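You operate a simulated robot arm through the tools that you are given. There is no shell and no other tool. Be economical: measure what you need, move in short steps, check, and stop when the job is done.

The job below is to be done with a simulated two-armed robot. You get a single attempt, and the scene is never put back.

Task
Put the purple float on the top of the sampling bench away on the top of the trolley. Then fetch the grey meter and set it on the top of the high wooden table. Then take the white tile and leave it on the top of the black table. Then take the green stopper and leave it on the clear glass tile. Then fetch the purple carton and set it on the glassware counter top. Then take the green cloth and leave it on the top of the cable table. Then take the yellow-capped bottle on the top of the small white table and put it away on the top of the high wooden table. Then take the beaker on the top of the grey table and put it away on the waist-high shelf of the tall rack. Then press the white fine-fill button three times. Then put the blue-capped water bottle on the right end of the black table. Then take the lid off the steel pot and lay it down on the top of the grey table. Then take the green tape roll and leave it on the grey shallow drip tray. Keep to this order. Set down upright: purple carton, yellow-capped bottle, beaker, blue-capped water bottle.

The check looks at the end state, three seconds after you hand in, the way a careful person would. Anything else that was tipped, shoved, dropped, spilled or broken makes it a failure. Lids that push on must go on centred and level and be pressed home; caps that screw on are set level and turned clockwise until they are tight. Flat cloth is picked up by pressing the open fingertips on it (5 to 10 N) and closing them slowly along it; thin cloth reads only 2 to 8 mm in the jaws.

Robot
Two 6-joint arms with two-finger grippers on one trunk, on a base that drives. Base frame: it is fixed to the floor where the robot stands at the start and does not move with it; the origin is under the middle of the robot, x ahead of it, y to its left, z up; the surface under the hand at the start is at about z = 860. Readings come in mm, rad, newtons and seconds.
The left shoulder is at the start at [60, 143, 875], the right one opposite. With the tool pointing down near the work surface each hand reaches from about 280 to 700 mm from the robot's upright axis, wherever it stands, measured 20 degrees to its own side. Places, roughly: beaker [500, 3000, 750]; blue-capped water bottle (6x6x17 cm) [1000, 2900, 800]; glass tile (7x7x1 cm) [2800, 500, 900]; glassware counter top [8900, 3000, 900]; green cloth (12x7x3 cm) [6600, 900, 800]; green stopper (4x4x4 cm) [2800, 700, 900]; green tape roll (7x7x3 cm) [900, 2700, 800]; grey meter [1000, -250, 1000]; purple carton [4750, 500, 1000]; purple float (6x6x5 cm) [500, -100, 900]; right end of the black table (15x20 cm) [4400, -500, 780]; shallow drip tray [750, 3000, 750]; steel pot (7x7x5 cm) [800, 2600, 800]; top of the black table [4600, 300, 800]; top of the cable table [6500, -2000, 800]; top of the high wooden table [4600, -3000, 900]; top of the trolley [4600, -1100, 800]; waist-high shelf of the tall rack [6700, 5800, 1000]; white fine-fill button [400, 3300, 1000]; white tile [2500, 250, 750]; yellow-capped bottle (6x6x14 cm) [6300, 2500, 800]. Payload 2.45 kg a hand.
The TCP of each hand is the grasp point between the finger pads, 26 mm short of the fingertips. In the tool frame z runs along the fingers and y along their closing line. The gripper opens to 96 mm. The gripper's body begins 69 mm behind the TCP.
Orientation is that of the tool frame in the base frame, as a unit quaternion [x, y, z, w]. With the fingers straight down and closing along the base's y, the tool's x points along the base's -x, its y along +y and its z along -z.

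Tools
- The arms move only by the tool play_rows. It takes "left_plan", "right_plan" or both (then of equal length, played together; a hand with none holds still); each is a list that holds one entry, the list of rows, each a list of 7 numbers: the shift along the tool's x, y, z in mm, then the turn, a rotation vector about the tool's x, y, z in rad, then the gripper command, from -1 (shut) to 1 (fully open), values between in proportion. In form: [[[dx, dy, dz, rx, ry, rz, hand], ...]]. A call has 1 to 12 rows; each row is the pose to reach, as a shift and turn from the pose commanded when the call began, along the tool's axes at that moment. Each row takes 0.2 s and may step no farther than 50 mm and 0.15 rad from the row before; otherwise, or with a gripper value out of range, the whole call is refused. Where a pose cannot be reached the arm comes as near as it can. A force on the tool above 40 N (or 10 N above the force at the start of the call, whichever is more), or a blocked arm, ends the call early, and 0.2 s more pass. Each finger halts on what it meets, pressing with about 31 N; the grip force reading is that of the motor and also rises with nothing between the fingers. The clock runs only during rows and for 0.2 s after the last one: add rows that repeat a pose to give the fingers time. The reply holds the time, the measured pose of the TCP, the force on the tool along the base axes, the opening and the grip force, in the units named above and with some noise, with the torque about the TCP (base axes, N m) and any sound that the robot's microphone picked up.
- Cameras (640 x 400 px; columns grow to the right, rows downward): "scene" is now at [140.1, -12.3, 1483.7]; the picture's right is [-0.15, -0.99, 0.00], its down [-0.70, 0.10, -0.70] and it looks along [0.70, -0.10, -0.71] (base axes); focal length 283 px, centre (320, 200). "left" rides on the left gripper at [82, -3, -98] in its tool frame; the picture's right is [0.04, 1.00, 0.00], its down [-0.73, 0.03, -0.68] and it looks along [-0.68, 0.03, 0.73] (tool axes); focal length 256 px, centre (320, 200). "right" rides on the right gripper at [82, 3, -98] in its tool frame; the picture's right is [-0.04, 1.00, 0.00], its down [-0.73, -0.03, -0.68] and it looks along [-0.68, -0.03, 0.73] (tool axes); focal length 256 px, centre (320, 200). There is no depth. A picture from a camera that has moved, and an enlarged one, comes with that camera's place and axes in the base frame and with its lens.
- grab_frame(camera): a new picture of that camera. It takes no simulated time.
- slide_trunk(by): slides the trunk up (or, below 0, down) by that many mm; the arms and the scene camera ride with it, the base frame stays. It gives what a move gives, with no picture.
- base_move(legs): drives the robot by 1 to 6 legs, each [ahead, turn to the left] in mm and rad, along the robot's own axes; the way and the turn of a leg run together, so that a leg with both is an arc; at most 1500 mm and 3.142 rad a leg. The arms and the cameras ride along, it lands a little off, and it stops where it bumps. It gives what a move gives.
- head_to(pan, tilt): turns the head with the scene camera to pan (to the left, within 1.501 rad either way) and tilt (down, from -0.506 to 1.204), counted from straight ahead of the robot. It gives what a move gives.
- zoom(camera, box): a new picture of the part [left, top, right, bottom] of that camera's present view, enlarged. It takes no simulated time.
- finish_job(): hands the job in; it is judged then, once.

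Go step by step. Nothing tells you exact positions but the pictures and the camera data: compare them with the known pose of the tool, close in by small moves and look again before you grip or let go. The budget is 546 turns and 338 pictures, counting those below and the enlarged ones. Unless the task says otherwise, let go and move clear before handing in, and close with one line.

The tools are called as name(argument=value, ...) on one line, values as JSON. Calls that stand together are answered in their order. play_rows: Moves the arms, as the interface text tells. Its arguments: {"type":"object","properties":{"left_plan":{"type":"array","items":{"type":"array","items":{"type":"array","items":{"type":"number"}}}},"right_plan":{"type":"array","items":{"type":"array","items":{"type":"array","items":{"type":"number"}}}}},"required":[]} The other tools are called the same way: slide_trunk (by) slides the trunk up or down; base_move (legs) drives the base; head_to (pan, tilt) turns the head that bears the scene camera; grab_frame (camera) takes a picture; zoom (camera, box) takes an enlarged picture of a part of a camera's view; finish_job () hands the job in.

At the start:

```text
time: 0.0
left_tcp_pos: [430.6, 69.4, 1187.8]
left_orientation: [-0.005, 1.0, -0.001, 0.0]
left_force: [-0.3, -0.6, -0.1]
left_moment: [0.0, 0.01, 0.0]
left_width: 96.2
left_gripper_force: 0.1
right_tcp_pos: [474.5, -322.1, 1128.8]
right_orientation: [-0.005, 1.0, 0.0, 0.0]
right_force: [0.3, -0.4, -1.9]
right_moment: [-0.03, 0.01, -0.01]
right_width: 96.1
right_gripper_force: 0.0
trunk travel left (down, up): [-500.0, 90.0]
robot x, y, heading: [-0.5, 2.7, 0.001]
head pan, tilt: [-0.147, 0.791]
```

scene: 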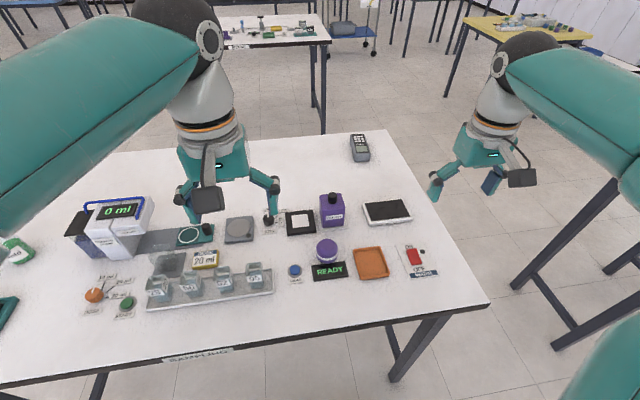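
right: 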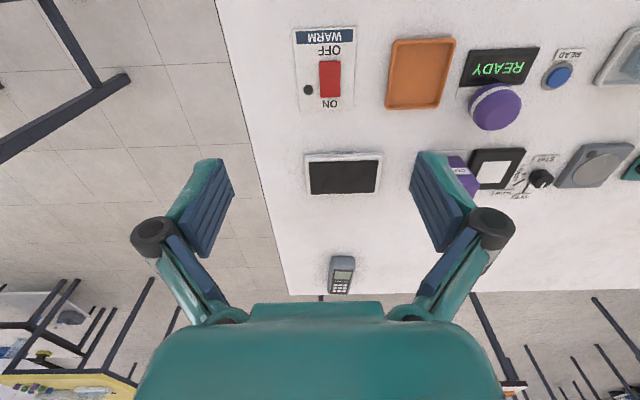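
left: 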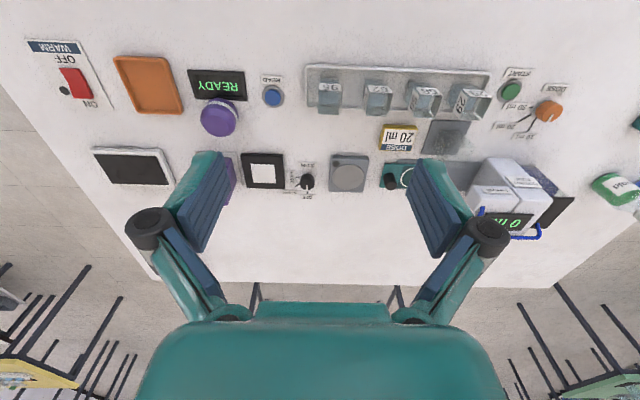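

The float looks to be at about [551, -89, 885] on the bench in front of me, with the meter near [985, -282]. I'll look closer before moving.

zoom(camera="scene", box=[220, 120, 460, 300])

head_to(pan=0, tilt=0.2)

grab_frame(camera="scene")

```text
2.22 times, centred on (340, 210) of scene
camera zoom: at [140.1, -12.3, 1483.7], right [-0.15, -0.99, 0.0], down [-0.7, 0.1, -0.7], along [0.7, -0.1, -0.71], focal length 628 px, centre (276, 178)
```

zoom: 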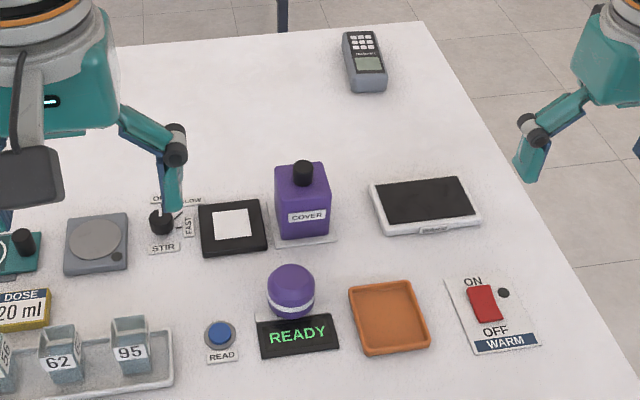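

```text
time: 1.0
left_tcp_pos: [431.5, 68.7, 1187.0]
left_orientation: [-0.005, 1.0, 0.0, 0.0]
left_force: [-0.1, -0.3, -0.2]
left_moment: [-0.01, 0.0, 0.03]
left_width: 96.0
left_gripper_force: 0.0
right_tcp_pos: [475.6, -323.4, 1130.0]
right_orientation: [-0.006, 1.0, 0.0, 0.0]
right_force: [-0.2, 0.3, -0.1]
right_moment: [0.01, -0.02, 0.05]
right_width: 96.2
right_gripper_force: 0.0
trunk travel left (down, up): [-500.0, 90.0]
robot x, y, heading: [0.6, 1.7, -0.001]
head pan, tilt: [0.0, 0.201]
```

```text
333 pictures are left
camera scene: at [153.2, -0.4, 1536.6], right [0.0, -1.0, 0.0], down [-0.2, 0.0, -0.98], along [0.98, 0.0, -0.2], focal length 283 px, centre (320, 200)
```

scene: 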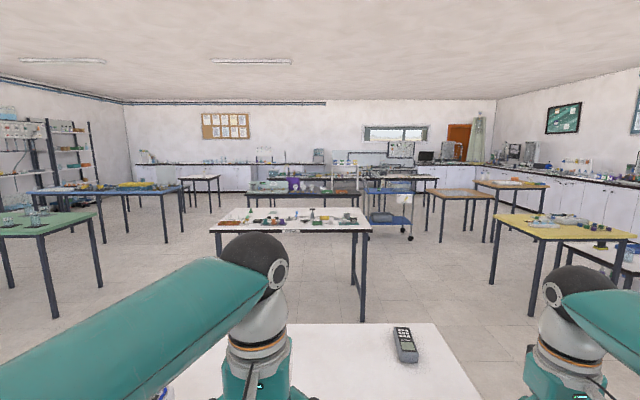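

I see the float free-standing behind the READY display, about [556, -88]. I'll bring the right hand over it and move the left hand aside.

play_rows(right_plan=[[[-13, 40, 10, 0, 0, 0, 1], [-27, 80, 20, 0, 0, 0, 1], [-40, 120, 30, 0, 0, 0, 1], [-54, 160, 40, 0, 0, 0, 1], [-67, 200, 50, 0, 0, 0, 1], [-80, 235, 60, 0, 0, 0, 1], [-80, 235, 100, 0, 0, 0, 1], [-80, 235, 100, 0, 0, 0, 1]]], left_plan=[[[0, 40, 0, 0, 0, 0, 1], [0, 80, 0, 0, 0, 0, 1], [0, 120, 0, 0, 0, 0, 1], [0, 140, 0, 0, 0, 0, 1], [0, 140, 0, 0, 0, 0, 1], [0, 140, 0, 0, 0, 0, 1], [0, 140, 0, 0, 0, 0, 1], [0, 140, 0, 0, 0, 0, 1]]])

grab_frame(camera="right")

```text
time: 2.8
left_tcp_pos: [429.2, 209.2, 1187.2]
left_orientation: [-0.005, 1.0, 0.0, 0.0]
left_force: [-0.8, 0.2, 0.0]
left_moment: [-0.01, 0.01, -0.02]
left_width: 96.2
left_gripper_force: 0.0
right_tcp_pos: [552.4, -84.7, 1028.6]
right_orientation: [-0.005, 1.0, 0.001, 0.0]
right_force: [-0.5, -0.1, 0.7]
right_moment: [-0.01, 0.02, -0.01]
right_width: 96.3
right_gripper_force: 0.0
trunk travel left (down, up): [-500.0, 90.0]
robot x, y, heading: [2.7, -1.7, 0.002]
head pan, tilt: [0.0, 0.201]
```

```text
332 pictures are left
camera right: at [469.2, -82.9, 1126.4], right [0.03, 1.0, 0.0], down [0.73, -0.02, 0.68], along [0.68, -0.02, -0.73], focal length 256 px, centre (320, 200)
```

right: 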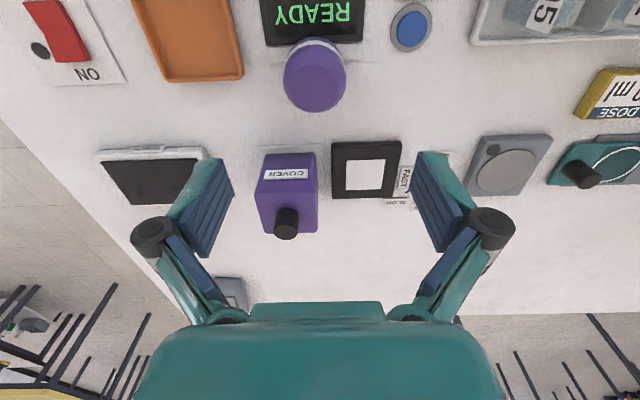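

The float is centred at about [548, -89]. I'm lowering the right hand around it.

play_rows(right_plan=[[[4, -4, 40, 0, 0, 0, 0.8], [4, -4, 80, 0, 0, 0, 0.8], [4, -4, 115, 0, 0, 0, 0.8], [4, -4, 136, 0, 0, 0, 0.8], [4, -4, 136, 0, 0, 0, 0.8], [4, -4, 136, 0, 0, 0, 0.8]]])

grab_frame(camera="right")

```text
time: 4.2
left_tcp_pos: [429.6, 208.8, 1187.3]
left_orientation: [-0.005, 1.0, 0.0, -0.001]
left_force: [-0.2, -0.3, 0.1]
left_moment: [-0.01, 0.01, 0.0]
left_width: 95.9
left_gripper_force: 0.1
right_tcp_pos: [545.9, -90.7, 892.8]
right_orientation: [-0.006, 1.0, 0.0, 0.0]
right_force: [-0.1, 0.1, -0.3]
right_moment: [-0.03, 0.03, -0.01]
right_width: 86.2
right_gripper_force: 0.0
trunk travel left (down, up): [-500.0, 90.0]
robot x, y, heading: [0.0, -2.4, -0.001]
head pan, tilt: [0.0, 0.201]
```

```text
331 pictures are left
camera right: at [465.0, -88.4, 990.7], right [0.03, 1.0, 0.0], down [0.73, -0.02, 0.68], along [0.68, -0.02, -0.73], focal length 256 px, centre (320, 200)
```

right: 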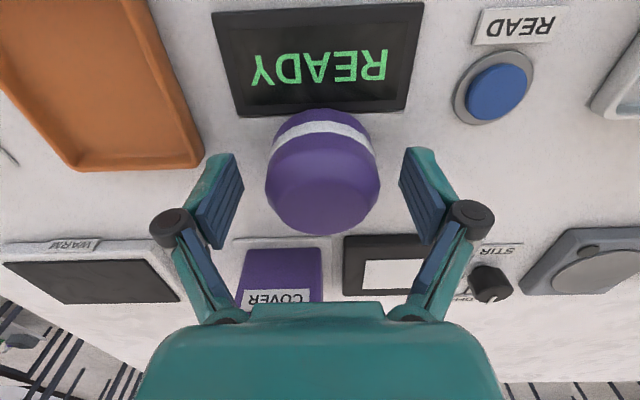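

The float sits between the pads. Closing and lifting.

play_rows(right_plan=[[[0, 0, 0, 0, 0, 0, 0.3], [0, 0, 0, 0, 0, 0, -0.3], [0, 0, 0, 0, 0, 0, -1], [0, 0, 0, 0, 0, 0, -1], [0, 0, 0, 0, 0, 0, -1], [0, 0, -30, 0, 0, 0, -1], [0, 0, -70, 0, 0, 0, -1], [0, 0, -115, 0, 0, 0, -1], [0, 0, -160, 0, 0, 0, -1], [0, 0, -200, 0, 0, 0, -1]]])

grab_frame(camera="right")

head_to(pan=-0.9, tilt=0.35)

grab_frame(camera="scene")

head_to(pan=0.9, tilt=0.35)

grab_frame(camera="scene")

```text
time: 6.4
left_tcp_pos: [428.3, 209.1, 1187.3]
left_orientation: [-0.006, 1.0, 0.001, -0.001]
left_force: [0.0, -1.1, -0.1]
left_moment: [-0.02, 0.01, -0.02]
left_width: 95.9
left_gripper_force: 0.1
right_tcp_pos: [546.5, -90.7, 1093.3]
right_orientation: [-0.006, 1.0, 0.0, 0.0]
right_force: [-0.4, 0.7, 0.1]
right_moment: [0.01, -0.01, 0.01]
right_width: 51.7
right_gripper_force: 30.8
trunk travel left (down, up): [-500.0, 90.0]
robot x, y, heading: [-1.9, 1.3, 0.003]
head pan, tilt: [0.0, 0.201]
```

```text
330 pictures are left
camera right: at [464.6, -88.5, 1191.7], right [0.03, 1.0, 0.0], down [0.73, -0.02, 0.68], along [0.68, -0.02, -0.73], focal length 256 px, centre (320, 200)
```

right: 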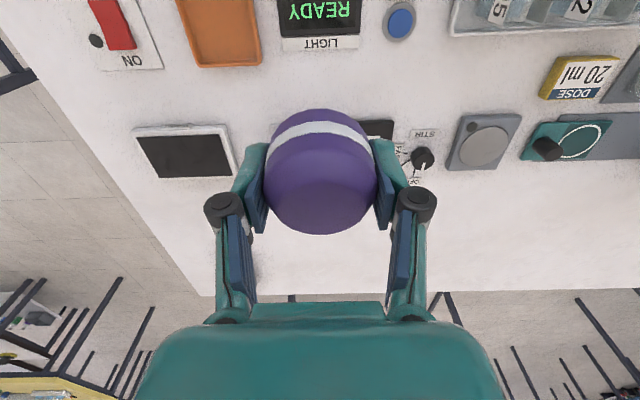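

```text
time: 7.6
left_tcp_pos: [429.3, 208.8, 1187.3]
left_orientation: [-0.005, 1.0, 0.001, 0.0]
left_force: [-0.7, 0.7, 0.9]
left_moment: [-0.02, -0.01, -0.03]
left_width: 96.1
left_gripper_force: 0.1
right_tcp_pos: [547.1, -90.5, 1093.1]
right_orientation: [-0.005, 1.0, 0.0, 0.0]
right_force: [-1.0, 1.1, -0.1]
right_moment: [0.01, -0.01, -0.01]
right_width: 51.4
right_gripper_force: 30.7
trunk travel left (down, up): [-500.0, 90.0]
robot x, y, heading: [1.5, 0.1, 0.004]
head pan, tilt: [-0.901, 0.351]
```

```text
329 pictures are left
camera scene: at [118.0, -73.3, 1522.7], right [-0.78, -0.62, 0.0], down [-0.21, 0.27, -0.94], along [0.58, -0.74, -0.34], focal length 283 px, centre (320, 200)
```

scene: 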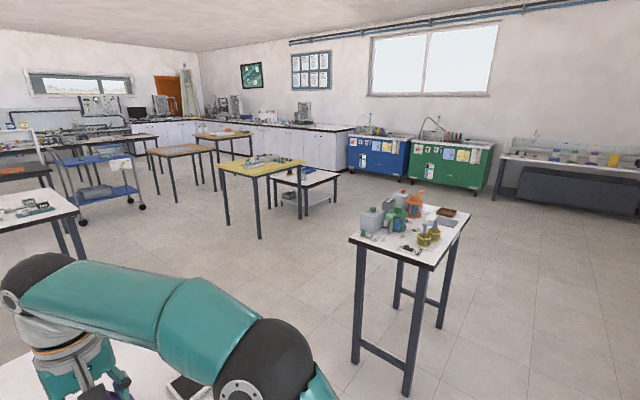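

```text
time: 9.4
left_tcp_pos: [429.8, 209.4, 1188.2]
left_orientation: [-0.004, 1.0, 0.0, 0.0]
left_force: [-0.5, 0.7, -0.8]
left_moment: [0.02, 0.0, 0.03]
left_width: 96.1
left_gripper_force: 0.2
right_tcp_pos: [546.5, -91.0, 1093.6]
right_orientation: [-0.005, 1.0, 0.0, 0.0]
right_force: [-0.3, -0.4, -0.7]
right_moment: [0.04, 0.01, 0.01]
right_width: 51.5
right_gripper_force: 30.8
trunk travel left (down, up): [-500.0, 90.0]
robot x, y, heading: [0.9, 1.0, 0.0]
head pan, tilt: [0.901, 0.351]
```

```text
328 pictures are left
camera scene: at [118.0, 72.6, 1522.7], right [0.78, -0.62, 0.0], down [-0.21, -0.27, -0.94], along [0.58, 0.74, -0.34], focal length 283 px, centre (320, 200)
```

scene: 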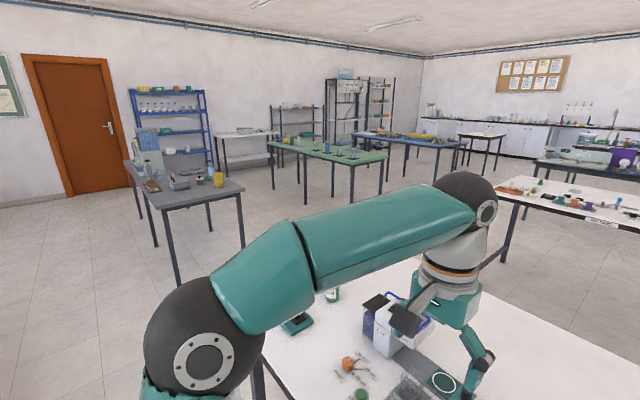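

The float is held (width 51 mm). The trolley stands to the right ahead; I'll turn right, go around the bench along y≈-900 and stop at x≈3000 to look.

base_move(legs=[[0, -1.571], [950, 0], [0, 1.571], [1500, 0], [1500, 0]])

head_to(pan=0, tilt=0.35)

grab_frame(camera="scene")

```text
time: 13.2
left_tcp_pos: [301.1, -377.2, 1189.3]
left_orientation: [0.617, 0.787, 0.001, 0.001]
left_force: [-0.8, -0.2, 0.4]
left_moment: [0.06, -0.06, -0.02]
left_width: 96.0
left_gripper_force: 0.1
right_tcp_pos: [38.1, -559.8, 1093.1]
right_orientation: [0.617, 0.787, 0.002, 0.001]
right_force: [-1.4, -0.9, -0.5]
right_moment: [0.08, -0.09, -0.02]
right_width: 51.5
right_gripper_force: 31.0
trunk travel left (down, up): [-500.0, 90.0]
robot x, y, heading: [61.6, 12.3, -1.374]
head pan, tilt: [0.901, 0.351]
stopped in leg 1: the robot was blocked; the commanded pose is now the measured one
```

```text
time: 14.4
left_tcp_pos: [304.3, -373.7, 1187.7]
left_orientation: [0.617, 0.787, 0.0, 0.0]
left_force: [0.3, 0.3, -0.7]
left_moment: [-0.03, 0.0, 0.01]
left_width: 95.9
left_gripper_force: 0.0
right_tcp_pos: [41.2, -556.8, 1093.8]
right_orientation: [0.616, 0.788, 0.001, 0.0]
right_force: [0.3, 0.0, -1.0]
right_moment: [0.01, 0.05, -0.01]
right_width: 51.6
right_gripper_force: 30.9
trunk travel left (down, up): [-500.0, 90.0]
robot x, y, heading: [56.0, 10.4, -1.376]
head pan, tilt: [0.0, 0.351]
```

```text
327 pictures are left
camera scene: at [86.9, -140.8, 1522.7], right [-0.98, -0.2, 0.0], down [-0.07, 0.34, -0.94], along [0.18, -0.92, -0.34], focal length 283 px, centre (320, 200)
```

scene: 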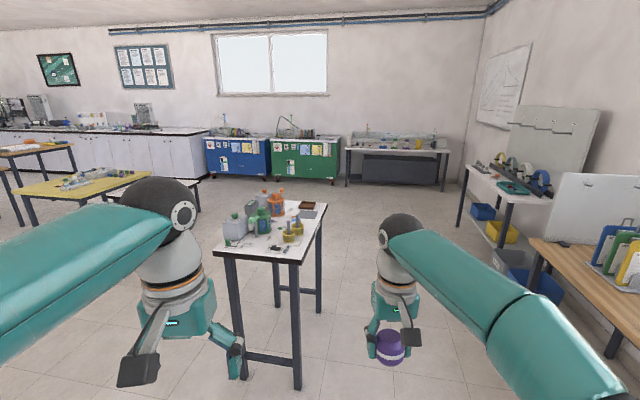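

The base corner bumped the bench while turning. I'll straighten, back off 250 mm, then check the bench and turn.

base_move(legs=[[0, 1.376], [-250, 0]])

head_to(pan=0, tilt=0.7)

grab_frame(camera="scene")

```text
time: 18.1
left_tcp_pos: [510.9, 117.4, 1189.9]
left_orientation: [0.048, 0.999, -0.002, 0.0]
left_force: [0.9, -0.4, -0.9]
left_moment: [-0.05, 0.04, 0.01]
left_width: 96.2
left_gripper_force: 0.0
right_tcp_pos: [594.3, -191.9, 1095.9]
right_orientation: [0.047, 0.999, -0.001, -0.001]
right_force: [0.7, 0.7, -0.5]
right_moment: [-0.08, 0.04, 0.02]
right_width: 51.7
right_gripper_force: 30.8
trunk travel left (down, up): [-500.0, 90.0]
robot x, y, heading: [51.7, -51.6, -0.108]
head pan, tilt: [0.0, 0.351]
stopped in leg 1: the robot was blocked; the commanded pose is now the measured one
```

```text
time: 18.9
left_tcp_pos: [509.4, 114.1, 1189.2]
left_orientation: [0.048, 0.999, -0.001, 0.002]
left_force: [0.3, 0.1, -0.6]
left_moment: [0.02, 0.0, 0.01]
left_width: 96.3
left_gripper_force: 0.0
right_tcp_pos: [593.8, -195.8, 1096.1]
right_orientation: [0.047, 0.999, 0.001, -0.001]
right_force: [0.0, 0.1, 0.3]
right_moment: [0.03, -0.01, 0.01]
right_width: 51.7
right_gripper_force: 31.0
trunk travel left (down, up): [-500.0, 90.0]
robot x, y, heading: [55.0, -39.2, -0.106]
head pan, tilt: [0.0, 0.7]
```

```text
326 pictures are left
camera scene: at [198.2, -59.9, 1491.3], right [-0.11, -0.99, 0.0], down [-0.64, 0.07, -0.77], along [0.76, -0.08, -0.64], focal length 283 px, centre (320, 200)
```

scene: 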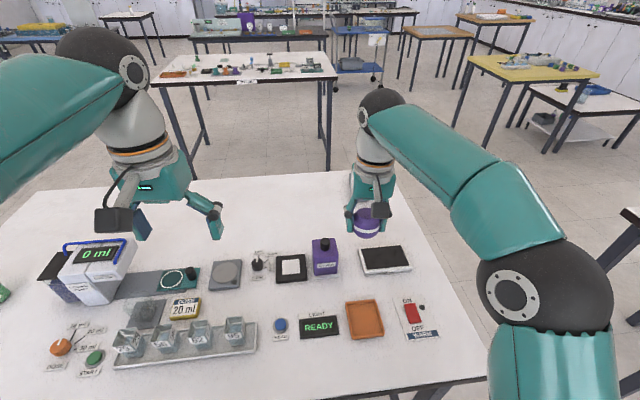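

The bench hasn't moved. I'll back straight off from here.

base_move(legs=[[-300, 0]])

```text
time: 20.9
left_tcp_pos: [212.4, 145.9, 1189.5]
left_orientation: [0.049, 0.999, -0.001, 0.001]
left_force: [-0.6, 0.5, 0.4]
left_moment: [0.01, -0.03, -0.02]
left_width: 96.1
left_gripper_force: 0.0
right_tcp_pos: [295.6, -164.5, 1096.1]
right_orientation: [0.049, 0.999, 0.002, 0.001]
right_force: [0.1, -0.3, 0.3]
right_moment: [-0.02, -0.05, -0.02]
right_width: 51.7
right_gripper_force: 30.9
trunk travel left (down, up): [-500.0, 90.0]
robot x, y, heading: [-245.8, -12.6, -0.106]
head pan, tilt: [0.0, 0.7]
```

base_move(legs=[[0, -1.465], [850, 0], [0, 1.571]])

head_to(pan=0, tilt=0.35)

grab_frame(camera="scene")

```text
time: 24.8
left_tcp_pos: [15.9, -425.5, 1191.8]
left_orientation: [0.656, 0.755, -0.001, 0.0]
left_force: [-0.9, 0.4, -1.1]
left_moment: [0.0, -0.09, 0.0]
left_width: 95.9
left_gripper_force: 0.1
right_tcp_pos: [-263.7, -578.9, 1096.0]
right_orientation: [0.655, 0.756, 0.003, 0.001]
right_force: [-1.4, 0.0, -1.7]
right_moment: [0.01, -0.05, -0.02]
right_width: 51.6
right_gripper_force: 30.8
trunk travel left (down, up): [-500.0, 90.0]
robot x, y, heading: [-186.4, -9.4, -1.474]
head pan, tilt: [0.0, 0.7]
stopped in leg 1: the robot was blocked; the commanded pose is now the measured one
```

```text
time: 25.6
left_tcp_pos: [20.7, -424.0, 1191.0]
left_orientation: [0.655, 0.756, -0.001, 0.001]
left_force: [0.0, 0.2, 0.2]
left_moment: [0.0, 0.02, 0.02]
left_width: 95.8
left_gripper_force: 0.0
right_tcp_pos: [-261.8, -578.4, 1097.3]
right_orientation: [0.654, 0.756, 0.0, 0.001]
right_force: [-0.1, 0.3, 0.0]
right_moment: [-0.01, -0.01, -0.02]
right_width: 51.7
right_gripper_force: 31.3
trunk travel left (down, up): [-500.0, 90.0]
robot x, y, heading: [-179.8, -9.9, -1.476]
head pan, tilt: [0.0, 0.351]
```

```text
325 pictures are left
camera scene: at [-171.2, -162.6, 1522.6], right [-1.0, -0.09, 0.0], down [-0.03, 0.34, -0.94], along [0.09, -0.93, -0.35], focal length 283 px, centre (320, 200)
```

scene: 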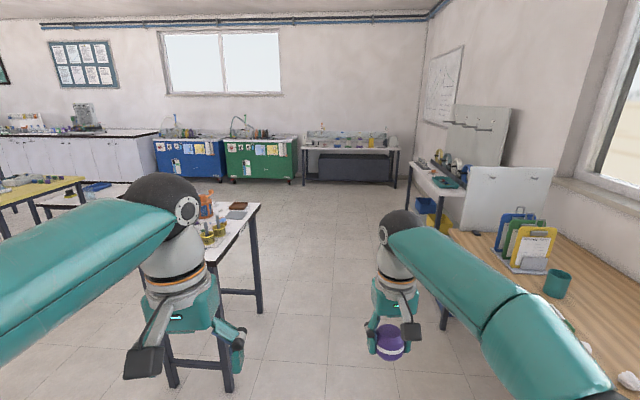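

Something behind/right blocks the turn. Let me look that way.

head_to(pan=-1.4, tilt=0.8)

grab_frame(camera="scene")

head_to(pan=1.4, tilt=0.8)

grab_frame(camera="scene")

```text
time: 27.2
left_tcp_pos: [20.1, -422.3, 1191.5]
left_orientation: [0.655, 0.755, -0.002, 0.001]
left_force: [0.1, -0.3, -0.1]
left_moment: [-0.01, 0.02, 0.0]
left_width: 95.9
left_gripper_force: 0.2
right_tcp_pos: [-260.7, -578.9, 1097.2]
right_orientation: [0.654, 0.756, 0.001, 0.0]
right_force: [-0.7, 1.0, -0.1]
right_moment: [0.0, 0.03, -0.03]
right_width: 51.7
right_gripper_force: 30.7
trunk travel left (down, up): [-500.0, 90.0]
robot x, y, heading: [-184.8, -10.9, -1.472]
head pan, tilt: [-1.4, 0.799]
```

```text
324 pictures are left
camera scene: at [-257.5, -90.9, 1483.1], right [-0.26, 0.96, 0.0], down [0.69, 0.19, -0.7], along [-0.67, -0.18, -0.72], focal length 283 px, centre (320, 200)
```

scene: 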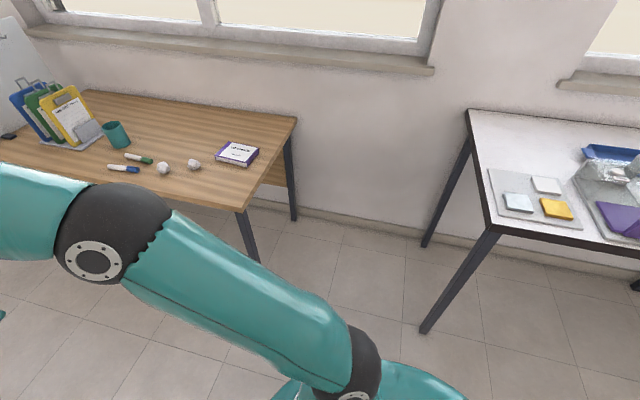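

```text
time: 29.6
left_tcp_pos: [19.1, -424.0, 1192.0]
left_orientation: [0.655, 0.755, -0.001, 0.001]
left_force: [0.9, -0.5, -0.5]
left_moment: [0.01, -0.03, -0.01]
left_width: 96.0
left_gripper_force: 0.1
right_tcp_pos: [-259.8, -578.4, 1096.9]
right_orientation: [0.655, 0.756, 0.0, 0.001]
right_force: [1.0, -0.2, 0.0]
right_moment: [-0.01, 0.0, 0.02]
right_width: 51.7
right_gripper_force: 30.9
trunk travel left (down, up): [-500.0, 90.0]
robot x, y, heading: [-185.3, -4.7, -1.472]
head pan, tilt: [1.4, 0.799]
```

```text
323 pictures are left
camera scene: at [-99.2, -76.0, 1483.1], right [-0.08, -1.0, 0.0], down [-0.71, 0.06, -0.7], along [0.69, -0.05, -0.72], focal length 283 px, centre (320, 200)
```

scene: 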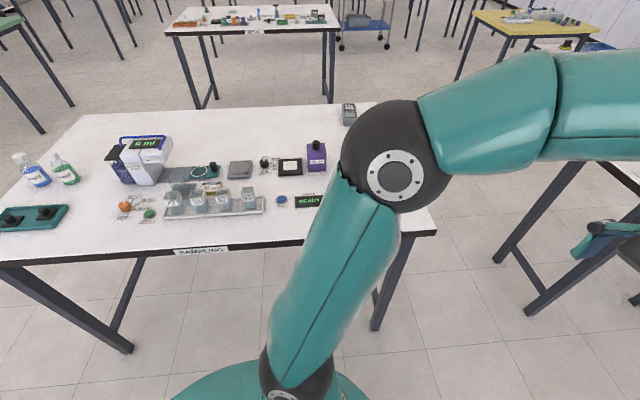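

Nothing is in contact; the "block" seems to be drift during a large turn in one go. I'll use smaller turns.

base_move(legs=[[0, -0.099], [870, 0], [0, 0.785], [0, 0.786]])

```text
time: 38.8
left_tcp_pos: [276.6, -837.8, 1190.8]
left_orientation: [0.107, 0.994, -0.002, 0.0]
left_force: [-0.1, 1.2, -0.5]
left_moment: [-0.07, 0.01, -0.01]
left_width: 96.2
left_gripper_force: 0.0
right_tcp_pos: [324.1, -1154.0, 1098.0]
right_orientation: [0.106, 0.994, -0.001, 0.0]
right_force: [0.5, 1.4, -0.5]
right_moment: [-0.05, 0.06, -0.02]
right_width: 51.3
right_gripper_force: 30.8
trunk travel left (down, up): [-500.0, 90.0]
robot x, y, heading: [-200.7, -938.2, -0.226]
head pan, tilt: [1.4, 0.799]
stopped in leg 4: the robot was blocked; the commanded pose is now the measured one
```

base_move(legs=[[0, 0.25], [1500, 0], [1500, 0]])

head_to(pan=-0.05, tilt=0.4)

grab_frame(camera="scene")

```text
time: 54.4
left_tcp_pos: [3236.5, -674.5, 1192.6]
left_orientation: [-0.015, 1.0, -0.001, 0.0]
left_force: [-0.2, 0.2, -1.3]
left_moment: [-0.03, -0.02, 0.0]
left_width: 96.0
left_gripper_force: 0.2
right_tcp_pos: [3359.2, -971.7, 1098.8]
right_orientation: [-0.016, 1.0, 0.001, 0.0]
right_force: [0.5, -0.5, 0.3]
right_moment: [0.02, 0.0, -0.04]
right_width: 51.4
right_gripper_force: 31.0
trunk travel left (down, up): [-500.0, 90.0]
robot x, y, heading: [2797.0, -890.0, 0.019]
head pan, tilt: [1.4, 0.799]
```

```text
time: 56.0
left_tcp_pos: [3236.3, -675.5, 1193.1]
left_orientation: [-0.015, 1.0, -0.001, 0.001]
left_force: [-0.9, -0.8, -0.8]
left_moment: [0.03, 0.01, -0.01]
left_width: 96.1
left_gripper_force: 0.2
right_tcp_pos: [3359.3, -972.4, 1099.0]
right_orientation: [-0.015, 1.0, 0.001, 0.0]
right_force: [0.3, -0.8, -0.1]
right_moment: [0.01, -0.01, 0.01]
right_width: 51.5
right_gripper_force: 30.8
trunk travel left (down, up): [-500.0, 90.0]
robot x, y, heading: [2798.8, -889.0, 0.017]
head pan, tilt: [-0.051, 0.4]
```

```text
322 pictures are left
camera scene: at [2950.0, -889.5, 1518.1], right [-0.03, -1.0, 0.0], down [-0.39, 0.01, -0.92], along [0.92, -0.03, -0.39], focal length 283 px, centre (320, 200)
```

scene: 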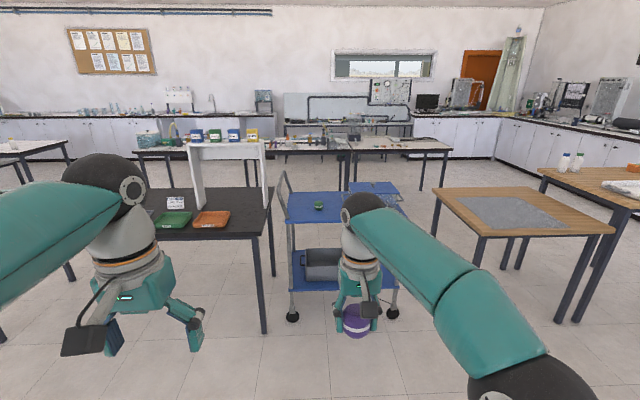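

The trolley top spans about x 4330–4820, y -770…-1320 with one green thing on it. I'll drive up to it.

base_move(legs=[[0, -0.04], [1150, 0]])

head_to(pan=-0.1, tilt=0.85)

grab_frame(camera="scene")

grab_frame(camera="right")

```text
time: 62.4
left_tcp_pos: [4402.1, -724.9, 1191.3]
left_orientation: [0.008, 1.0, -0.001, 0.0]
left_force: [0.5, 0.1, 1.0]
left_moment: [0.0, -0.01, 0.01]
left_width: 96.1
left_gripper_force: 0.0
right_tcp_pos: [4513.4, -1026.2, 1098.9]
right_orientation: [0.006, 1.0, 0.001, 0.0]
right_force: [0.7, 0.2, -0.1]
right_moment: [0.01, -0.01, -0.02]
right_width: 51.7
right_gripper_force: 30.3
trunk travel left (down, up): [-500.0, 90.0]
robot x, y, heading: [3954.6, -916.8, -0.026]
head pan, tilt: [-0.051, 0.4]
```

```text
time: 63.3
left_tcp_pos: [4402.3, -724.6, 1193.2]
left_orientation: [0.008, 1.0, 0.0, 0.001]
left_force: [0.3, 0.6, 0.7]
left_moment: [-0.02, 0.02, 0.01]
left_width: 95.6
left_gripper_force: 0.1
right_tcp_pos: [4512.6, -1025.4, 1099.2]
right_orientation: [0.006, 1.0, 0.0, 0.0]
right_force: [0.6, 0.2, -0.1]
right_moment: [0.01, 0.02, 0.01]
right_width: 51.6
right_gripper_force: 31.0
trunk travel left (down, up): [-500.0, 90.0]
robot x, y, heading: [3955.2, -913.6, -0.026]
head pan, tilt: [-0.099, 0.85]
```

```text
321 pictures are left
camera scene: at [4093.1, -927.1, 1479.1], right [-0.13, -0.99, 0.0], down [-0.75, 0.09, -0.66], along [0.65, -0.08, -0.75], focal length 283 px, centre (320, 200)
```

scene: 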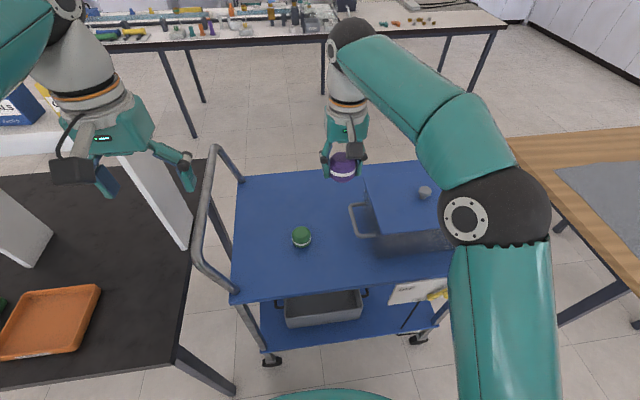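

```text
320 pictures are left
camera right: at [4431.0, -1021.6, 1197.1], right [0.05, 1.0, 0.0], down [0.73, -0.04, 0.68], along [0.68, -0.03, -0.73], focal length 256 px, centre (320, 200)
```

right: 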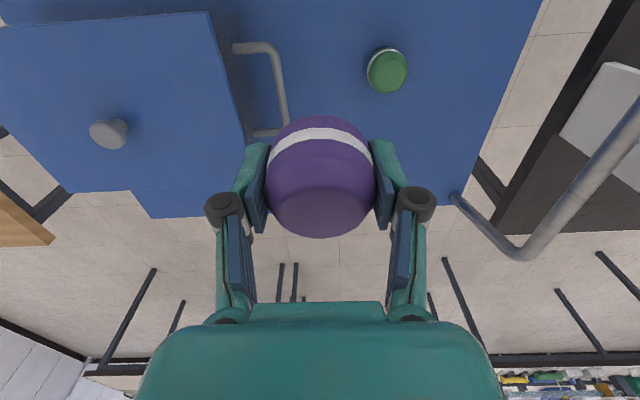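

A green float and a blue box with a side handle stand on the trolley; free spot at about [4465, -1015]. I'll move there and lower to just above the surface.

play_rows(right_plan=[[[24, 5, 40, 0, 0, 0, -1], [48, 10, 80, 0, 0, 0, -1], [48, 10, 125, 0, 0, 0, -1], [48, 10, 170, 0, 0, 0, -1], [48, 10, 210, 0, 0, 0, -1], [48, 10, 240, 0, 0, 0, -1], [48, 10, 240, 0, 0, 0, -1]]])

grab_frame(camera="scene")

grab_frame(camera="right")

```text
time: 64.9
left_tcp_pos: [4402.3, -724.7, 1193.4]
left_orientation: [0.008, 1.0, -0.001, 0.001]
left_force: [0.4, -0.4, 0.3]
left_moment: [0.01, 0.03, -0.02]
left_width: 96.0
left_gripper_force: 0.1
right_tcp_pos: [4463.4, -1014.1, 858.2]
right_orientation: [0.005, 1.0, 0.001, 0.0]
right_force: [0.3, -0.2, -0.3]
right_moment: [0.03, 0.01, 0.0]
right_width: 51.5
right_gripper_force: 31.2
trunk travel left (down, up): [-500.0, 90.0]
robot x, y, heading: [3957.7, -917.0, -0.029]
head pan, tilt: [-0.099, 0.85]
```

```text
319 pictures are left
camera scene: at [4092.7, -927.1, 1479.0], right [-0.13, -0.99, 0.0], down [-0.75, 0.09, -0.66], along [0.65, -0.08, -0.75], focal length 283 px, centre (320, 200)
```

scene: 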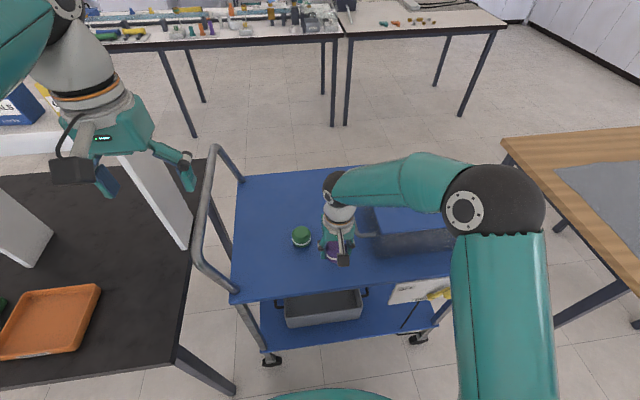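

```text
318 pictures are left
camera right: at [4382.5, -1010.6, 956.0], right [0.05, 1.0, 0.0], down [0.73, -0.04, 0.68], along [0.68, -0.03, -0.73], focal length 256 px, centre (320, 200)
```

right: 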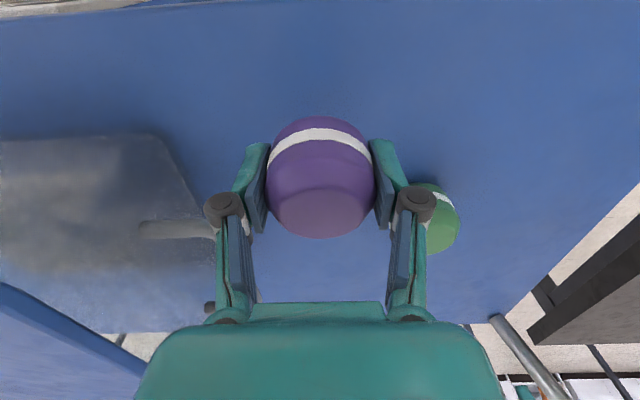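

Clear of the box and green float. Lowering gently until contact.

play_rows(right_plan=[[[0, 0, 8, 0, 0, 0, -1], [0, 0, 14, 0, 0, 0, -1], [0, 0, 18, 0, 0, 0, -1], [0, 0, 18, 0, 0, 0, -1]]])

```text
time: 65.9
left_tcp_pos: [4402.2, -724.4, 1193.6]
left_orientation: [0.008, 1.0, -0.001, 0.001]
left_force: [-0.7, -0.4, -0.5]
left_moment: [0.0, -0.01, 0.02]
left_width: 96.0
left_gripper_force: 0.1
right_tcp_pos: [4464.6, -1014.2, 840.5]
right_orientation: [0.007, 1.0, 0.001, 0.0]
right_force: [0.0, -0.9, -0.4]
right_moment: [0.02, 0.04, -0.02]
right_width: 51.7
right_gripper_force: 30.9
trunk travel left (down, up): [-500.0, 90.0]
robot x, y, heading: [3952.4, -915.3, -0.023]
head pan, tilt: [-0.099, 0.85]
```

play_rows(right_plan=[[[0, 0, 4, 0, 0, 0, -1], [0, 0, 8, 0, 0, 0, -1], [0, 0, 8, 0, 0, 0, -1]]])

grab_frame(camera="right")

```text
time: 66.7
left_tcp_pos: [4401.9, -723.4, 1192.8]
left_orientation: [0.007, 1.0, -0.001, 0.0]
left_force: [-0.5, 0.2, 0.2]
left_moment: [-0.01, 0.04, 0.01]
left_width: 96.1
left_gripper_force: 0.0
right_tcp_pos: [4464.9, -1014.4, 833.4]
right_orientation: [0.006, 1.0, 0.001, 0.0]
right_force: [-0.3, -0.6, -0.3]
right_moment: [0.03, -0.06, 0.02]
right_width: 51.3
right_gripper_force: 30.9
trunk travel left (down, up): [-500.0, 90.0]
robot x, y, heading: [3954.4, -917.7, -0.028]
head pan, tilt: [-0.099, 0.85]
```

```text
317 pictures are left
camera right: at [4383.1, -1010.4, 931.2], right [0.05, 1.0, 0.0], down [0.73, -0.04, 0.68], along [0.68, -0.03, -0.73], focal length 256 px, centre (320, 200)
```

right: 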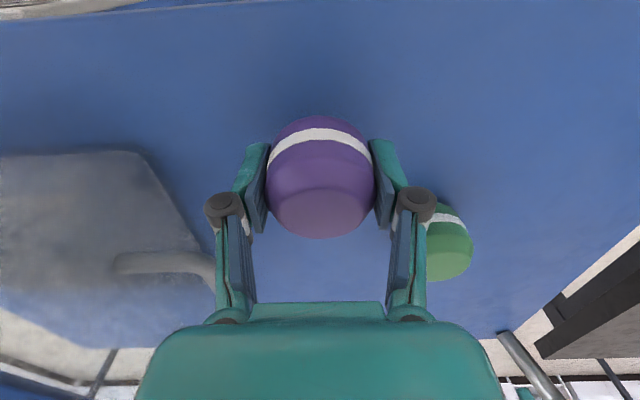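

play_rows(right_plan=[[[0, 0, 4, 0, 0, 0, -1], [0, 0, 8, 0, 0, 0, -1], [0, 0, 12, 0, 0, 0, -1], [0, 0, 12, 0, 0, 0, -1]]])

```text
time: 67.7
left_tcp_pos: [4402.4, -723.7, 1193.1]
left_orientation: [0.008, 1.0, -0.001, 0.001]
left_force: [0.2, 0.5, -0.3]
left_moment: [-0.01, -0.01, -0.01]
left_width: 95.9
left_gripper_force: 0.0
right_tcp_pos: [4465.0, -1014.7, 820.4]
right_orientation: [0.006, 1.0, 0.001, 0.0]
right_force: [-0.3, -0.1, -0.2]
right_moment: [0.01, -0.01, 0.01]
right_width: 51.2
right_gripper_force: 31.5
trunk travel left (down, up): [-500.0, 90.0]
robot x, y, heading: [3955.2, -913.2, -0.034]
head pan, tilt: [-0.099, 0.85]
```

play_rows(right_plan=[[[0, 0, 4, 0, 0, 0, -1], [0, 0, 8, 0, 0, 0, -1], [0, 0, 12, 0, 0, 0, -1], [0, 0, 15, 0, 0, 0, -1], [0, 0, 15, 0, 0, 0, -1]]])

grab_frame(camera="right")

```text
time: 68.9
left_tcp_pos: [4401.0, -722.9, 1194.7]
left_orientation: [0.008, 1.0, -0.002, 0.001]
left_force: [0.4, 0.5, 0.1]
left_moment: [-0.02, 0.05, 0.01]
left_width: 95.8
left_gripper_force: 0.1
right_tcp_pos: [4466.2, -1014.9, 807.4]
right_orientation: [0.007, 1.0, 0.001, 0.002]
right_force: [-0.6, -1.3, 24.1]
right_moment: [-0.04, -0.37, -0.03]
right_width: 50.9
right_gripper_force: 30.9
trunk travel left (down, up): [-500.0, 90.0]
robot x, y, heading: [3955.1, -913.6, -0.032]
head pan, tilt: [-0.099, 0.85]
```

```text
316 pictures are left
camera right: at [4382.6, -1010.4, 905.7], right [0.05, 1.0, 0.0], down [0.73, -0.04, 0.68], along [0.68, -0.03, -0.73], focal length 256 px, centre (320, 200)
```

right: 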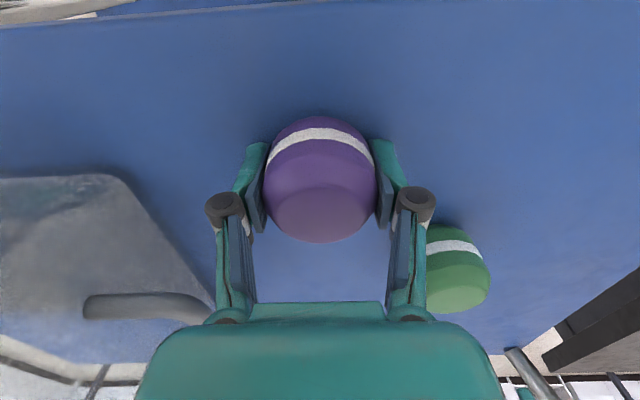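

Contact (24 N). Easing up a touch, opening slightly, then rising.

play_rows(right_plan=[[[0, 0, -2, 0, 0, 0, -1], [0, 0, -2, 0, 0, 0, 0.3], [0, 0, -2, 0, 0, 0, 0.55], [0, 0, -2, 0, 0, 0, 0.55], [0, 0, -30, 0, 0, 0, 0.55], [0, 0, -75, 0, 0, 0, 0.55], [0, 0, -120, 0, 0, 0, 0.55], [0, 0, -165, 0, 0, 0, 0.55], [0, 0, -210, 0, 0, 0, 0.55], [0, 0, -255, 0, 0, 0, 0.55], [0, 0, -295, 0, 0, 0, 0.55]]])

grab_frame(camera="right")

```text
time: 71.3
left_tcp_pos: [4403.4, -723.7, 1192.5]
left_orientation: [0.008, 1.0, 0.0, 0.001]
left_force: [-0.7, -0.1, -0.2]
left_moment: [0.02, 0.01, 0.0]
left_width: 96.1
left_gripper_force: 0.2
right_tcp_pos: [4463.8, -1014.7, 1101.7]
right_orientation: [0.006, 1.0, 0.001, -0.001]
right_force: [-1.0, 0.6, 0.2]
right_moment: [-0.03, 0.04, 0.02]
right_width: 74.4
right_gripper_force: 0.1
trunk travel left (down, up): [-500.0, 90.0]
robot x, y, heading: [3955.1, -915.9, -0.023]
head pan, tilt: [-0.099, 0.85]
```

```text
315 pictures are left
camera right: at [4382.1, -1010.3, 1199.7], right [0.05, 1.0, 0.0], down [0.73, -0.04, 0.68], along [0.68, -0.03, -0.73], focal length 256 px, centre (320, 200)
```

right: 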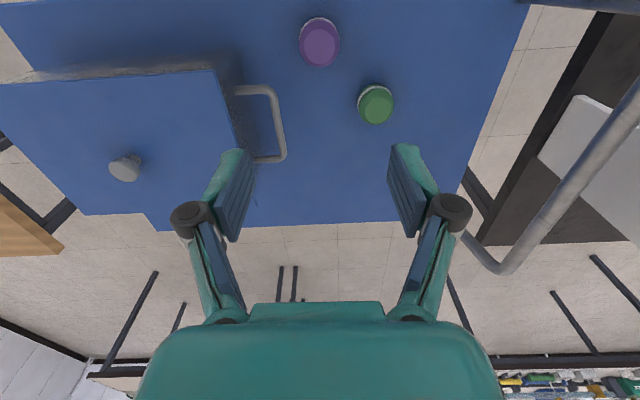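

The float stands on the trolley. Next the meter: I'll reverse along the same lane to x≈1170 and then turn left to face the bench's side.

base_move(legs=[[-1390, 0], [-1390, 0], [0, 0.8]])

base_move(legs=[[0, 0.77]])

head_to(pan=0.2, tilt=0.7)

grab_frame(camera="scene")

```text
time: 87.3
left_tcp_pos: [1348.4, -403.0, 1193.6]
left_orientation: [-0.383, 0.924, 0.0, 0.001]
left_force: [0.7, -0.2, -0.7]
left_moment: [-0.01, 0.0, -0.03]
left_width: 96.2
left_gripper_force: 0.0
right_tcp_pos: [1600.7, -560.6, 1100.7]
right_orientation: [-0.383, 0.924, 0.0, 0.0]
right_force: [0.6, 0.1, -0.6]
right_moment: [0.0, 0.03, 0.01]
right_width: 74.4
right_gripper_force: 0.1
trunk travel left (down, up): [-500.0, 90.0]
robot x, y, heading: [1196.7, -883.0, 0.769]
head pan, tilt: [-0.099, 0.85]
```

```text
time: 90.0
left_tcp_pos: [968.2, -432.6, 1193.7]
left_orientation: [-0.704, 0.71, 0.0, 0.0]
left_force: [-0.4, 1.0, 0.0]
left_moment: [-0.03, -0.01, 0.03]
left_width: 96.1
left_gripper_force: 0.0
right_tcp_pos: [1258.8, -369.3, 1100.7]
right_orientation: [-0.706, 0.708, 0.0, -0.001]
right_force: [-0.3, -1.3, -0.8]
right_moment: [0.01, -0.01, -0.01]
right_width: 74.6
right_gripper_force: 0.2
trunk travel left (down, up): [-500.0, 90.0]
robot x, y, heading: [1234.6, -880.5, 1.537]
head pan, tilt: [-0.099, 0.85]
```

```text
time: 90.8
left_tcp_pos: [970.5, -435.4, 1194.5]
left_orientation: [-0.704, 0.71, 0.001, 0.0]
left_force: [1.1, -0.5, 0.2]
left_moment: [0.0, 0.03, 0.0]
left_width: 95.9
left_gripper_force: 0.0
right_tcp_pos: [1260.7, -370.0, 1101.6]
right_orientation: [-0.705, 0.709, 0.001, -0.001]
right_force: [0.8, -0.5, -0.4]
right_moment: [0.05, 0.05, 0.01]
right_width: 74.5
right_gripper_force: 0.0
trunk travel left (down, up): [-500.0, 90.0]
robot x, y, heading: [1232.5, -878.3, 1.539]
head pan, tilt: [0.201, 0.7]
```

```text
314 pictures are left
camera scene: at [1221.1, -736.8, 1491.3], right [0.99, 0.17, 0.0], down [0.11, -0.64, -0.76], along [-0.13, 0.75, -0.64], focal length 283 px, centre (320, 200)
```

scene: 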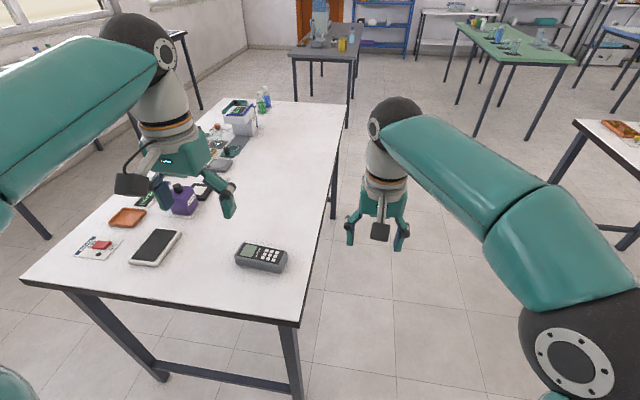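

The meter lies at about [979, -282], long axis roughly along x. I'll move the left hand over it while turning the fingers to close across it.

play_rows(left_plan=[[[-15, -1, 10, 0, 0, -0.142, 1], [-30, -1, 20, 0, 0, -0.284, 1], [-45, -2, 30, 0, 0, -0.426, 1], [-60, -3, 40, 0, 0, -0.568, 1], [-75, -4, 50, 0, 0, -0.71, 1], [-90, -5, 60, 0, 0, -0.852, 1], [-105, -6, 70, 0, 0, -0.994, 1], [-120, -7, 80, 0, 0, -1.136, 1], [-135, -7, 90, 0, 0, -1.278, 1], [-152, -7, 100, 0, 0, -1.42, 1], [-152, -7, 120, 0, 0, -1.42, 1], [-152, -7, 120, 0, 0, -1.42, 1]]])

grab_frame(camera="left")

```text
time: 93.4
left_tcp_pos: [977.6, -282.1, 1073.5]
left_orientation: [0.997, -0.079, 0.0, -0.001]
left_force: [-0.2, -0.6, 0.1]
left_moment: [0.0, 0.01, -0.04]
left_width: 95.9
left_gripper_force: 0.0
right_tcp_pos: [1258.9, -369.7, 1101.4]
right_orientation: [-0.706, 0.708, 0.001, -0.001]
right_force: [-0.4, -0.4, 0.6]
right_moment: [0.01, 0.0, 0.01]
right_width: 74.2
right_gripper_force: 0.0
trunk travel left (down, up): [-500.0, 90.0]
robot x, y, heading: [1234.6, -882.3, 1.543]
head pan, tilt: [0.201, 0.7]
```

```text
313 pictures are left
camera left: at [1057.8, -291.7, 1172.6], right [-0.12, -0.99, 0.0], down [-0.73, 0.08, 0.68], along [-0.67, 0.08, -0.74], focal length 256 px, centre (320, 200)
```

left: 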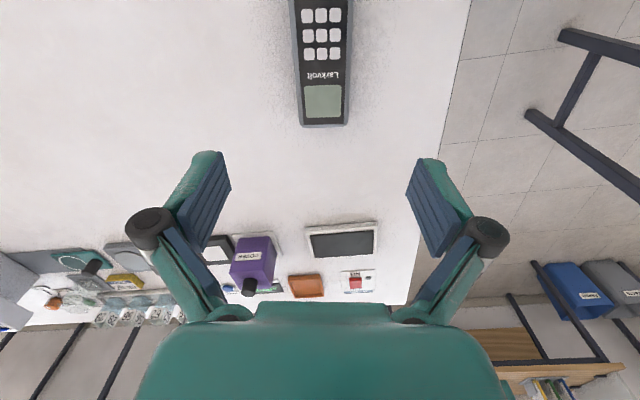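

Aligned over the meter. Lowering to z≈889 and gripping.

play_rows(left_plan=[[[5, 1, 45, 0, 0, 0, 1], [5, 1, 90, 0, 0, 0, 1], [5, 1, 135, 0, 0, 0, 1], [5, 1, 170, 0, 0, 0, 1], [5, 1, 184, 0, 0, 0, 1], [5, 1, 184, 0, 0, 0, 1]]])

grab_frame(camera="left")

```text
time: 94.8
left_tcp_pos: [982.3, -282.5, 889.1]
left_orientation: [0.997, -0.079, 0.001, -0.001]
left_force: [0.3, 0.3, -0.4]
left_moment: [0.01, 0.0, -0.04]
left_width: 95.7
left_gripper_force: 0.0
right_tcp_pos: [1258.9, -370.0, 1102.9]
right_orientation: [-0.706, 0.708, 0.001, 0.0]
right_force: [-0.2, 0.0, 0.3]
right_moment: [0.01, -0.01, 0.0]
right_width: 74.5
right_gripper_force: 0.2
trunk travel left (down, up): [-500.0, 90.0]
robot x, y, heading: [1230.8, -880.7, 1.542]
head pan, tilt: [0.201, 0.7]
```

```text
312 pictures are left
camera left: at [1062.8, -293.8, 987.7], right [-0.12, -0.99, 0.0], down [-0.73, 0.09, 0.68], along [-0.67, 0.08, -0.74], focal length 256 px, centre (320, 200)
```

left: 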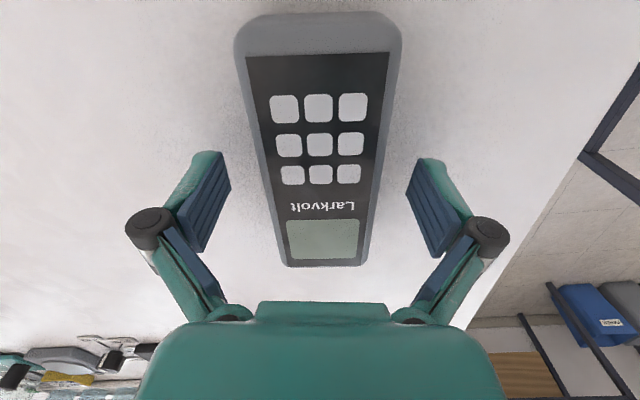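

play_rows(left_plan=[[[0, 0, 0, 0, 0, 0, 0.3], [0, 0, 0, 0, 0, 0, -0.3], [0, 0, 0, 0, 0, 0, -1], [0, 0, 0, 0, 0, 0, -1], [0, 0, 0, 0, 0, 0, -1], [0, 0, -20, 0, 0, 0, -1], [0, 0, -60, 0, 0, 0, -1], [0, 0, -105, 0, 0, 0, -1], [0, 0, -150, 0, 0, 0, -1], [0, 0, -195, 0, 0, 0, -1], [0, 0, -240, 0, 0, 0, -1]]])

grab_frame(camera="left")

```text
time: 97.2
left_tcp_pos: [983.2, -283.7, 1126.8]
left_orientation: [0.997, -0.079, 0.001, 0.001]
left_force: [0.1, 0.0, -1.9]
left_moment: [-0.03, -0.05, -0.02]
left_width: 58.6
left_gripper_force: 31.2
right_tcp_pos: [1259.9, -367.2, 1099.7]
right_orientation: [-0.705, 0.709, -0.001, -0.003]
right_force: [0.1, 0.4, -0.6]
right_moment: [-0.07, 0.03, 0.01]
right_width: 74.3
right_gripper_force: 0.0
trunk travel left (down, up): [-500.0, 90.0]
robot x, y, heading: [1234.4, -877.5, 1.538]
head pan, tilt: [0.201, 0.7]
```

```text
311 pictures are left
camera left: at [1063.6, -292.7, 1225.9], right [-0.12, -0.99, 0.0], down [-0.73, 0.09, 0.68], along [-0.67, 0.08, -0.74], focal length 256 px, centre (320, 200)
```

left: 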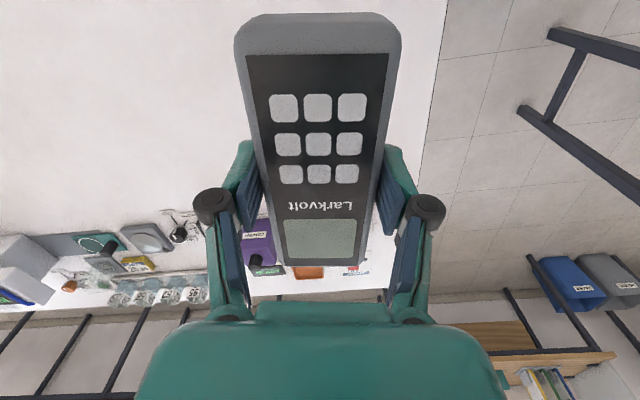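

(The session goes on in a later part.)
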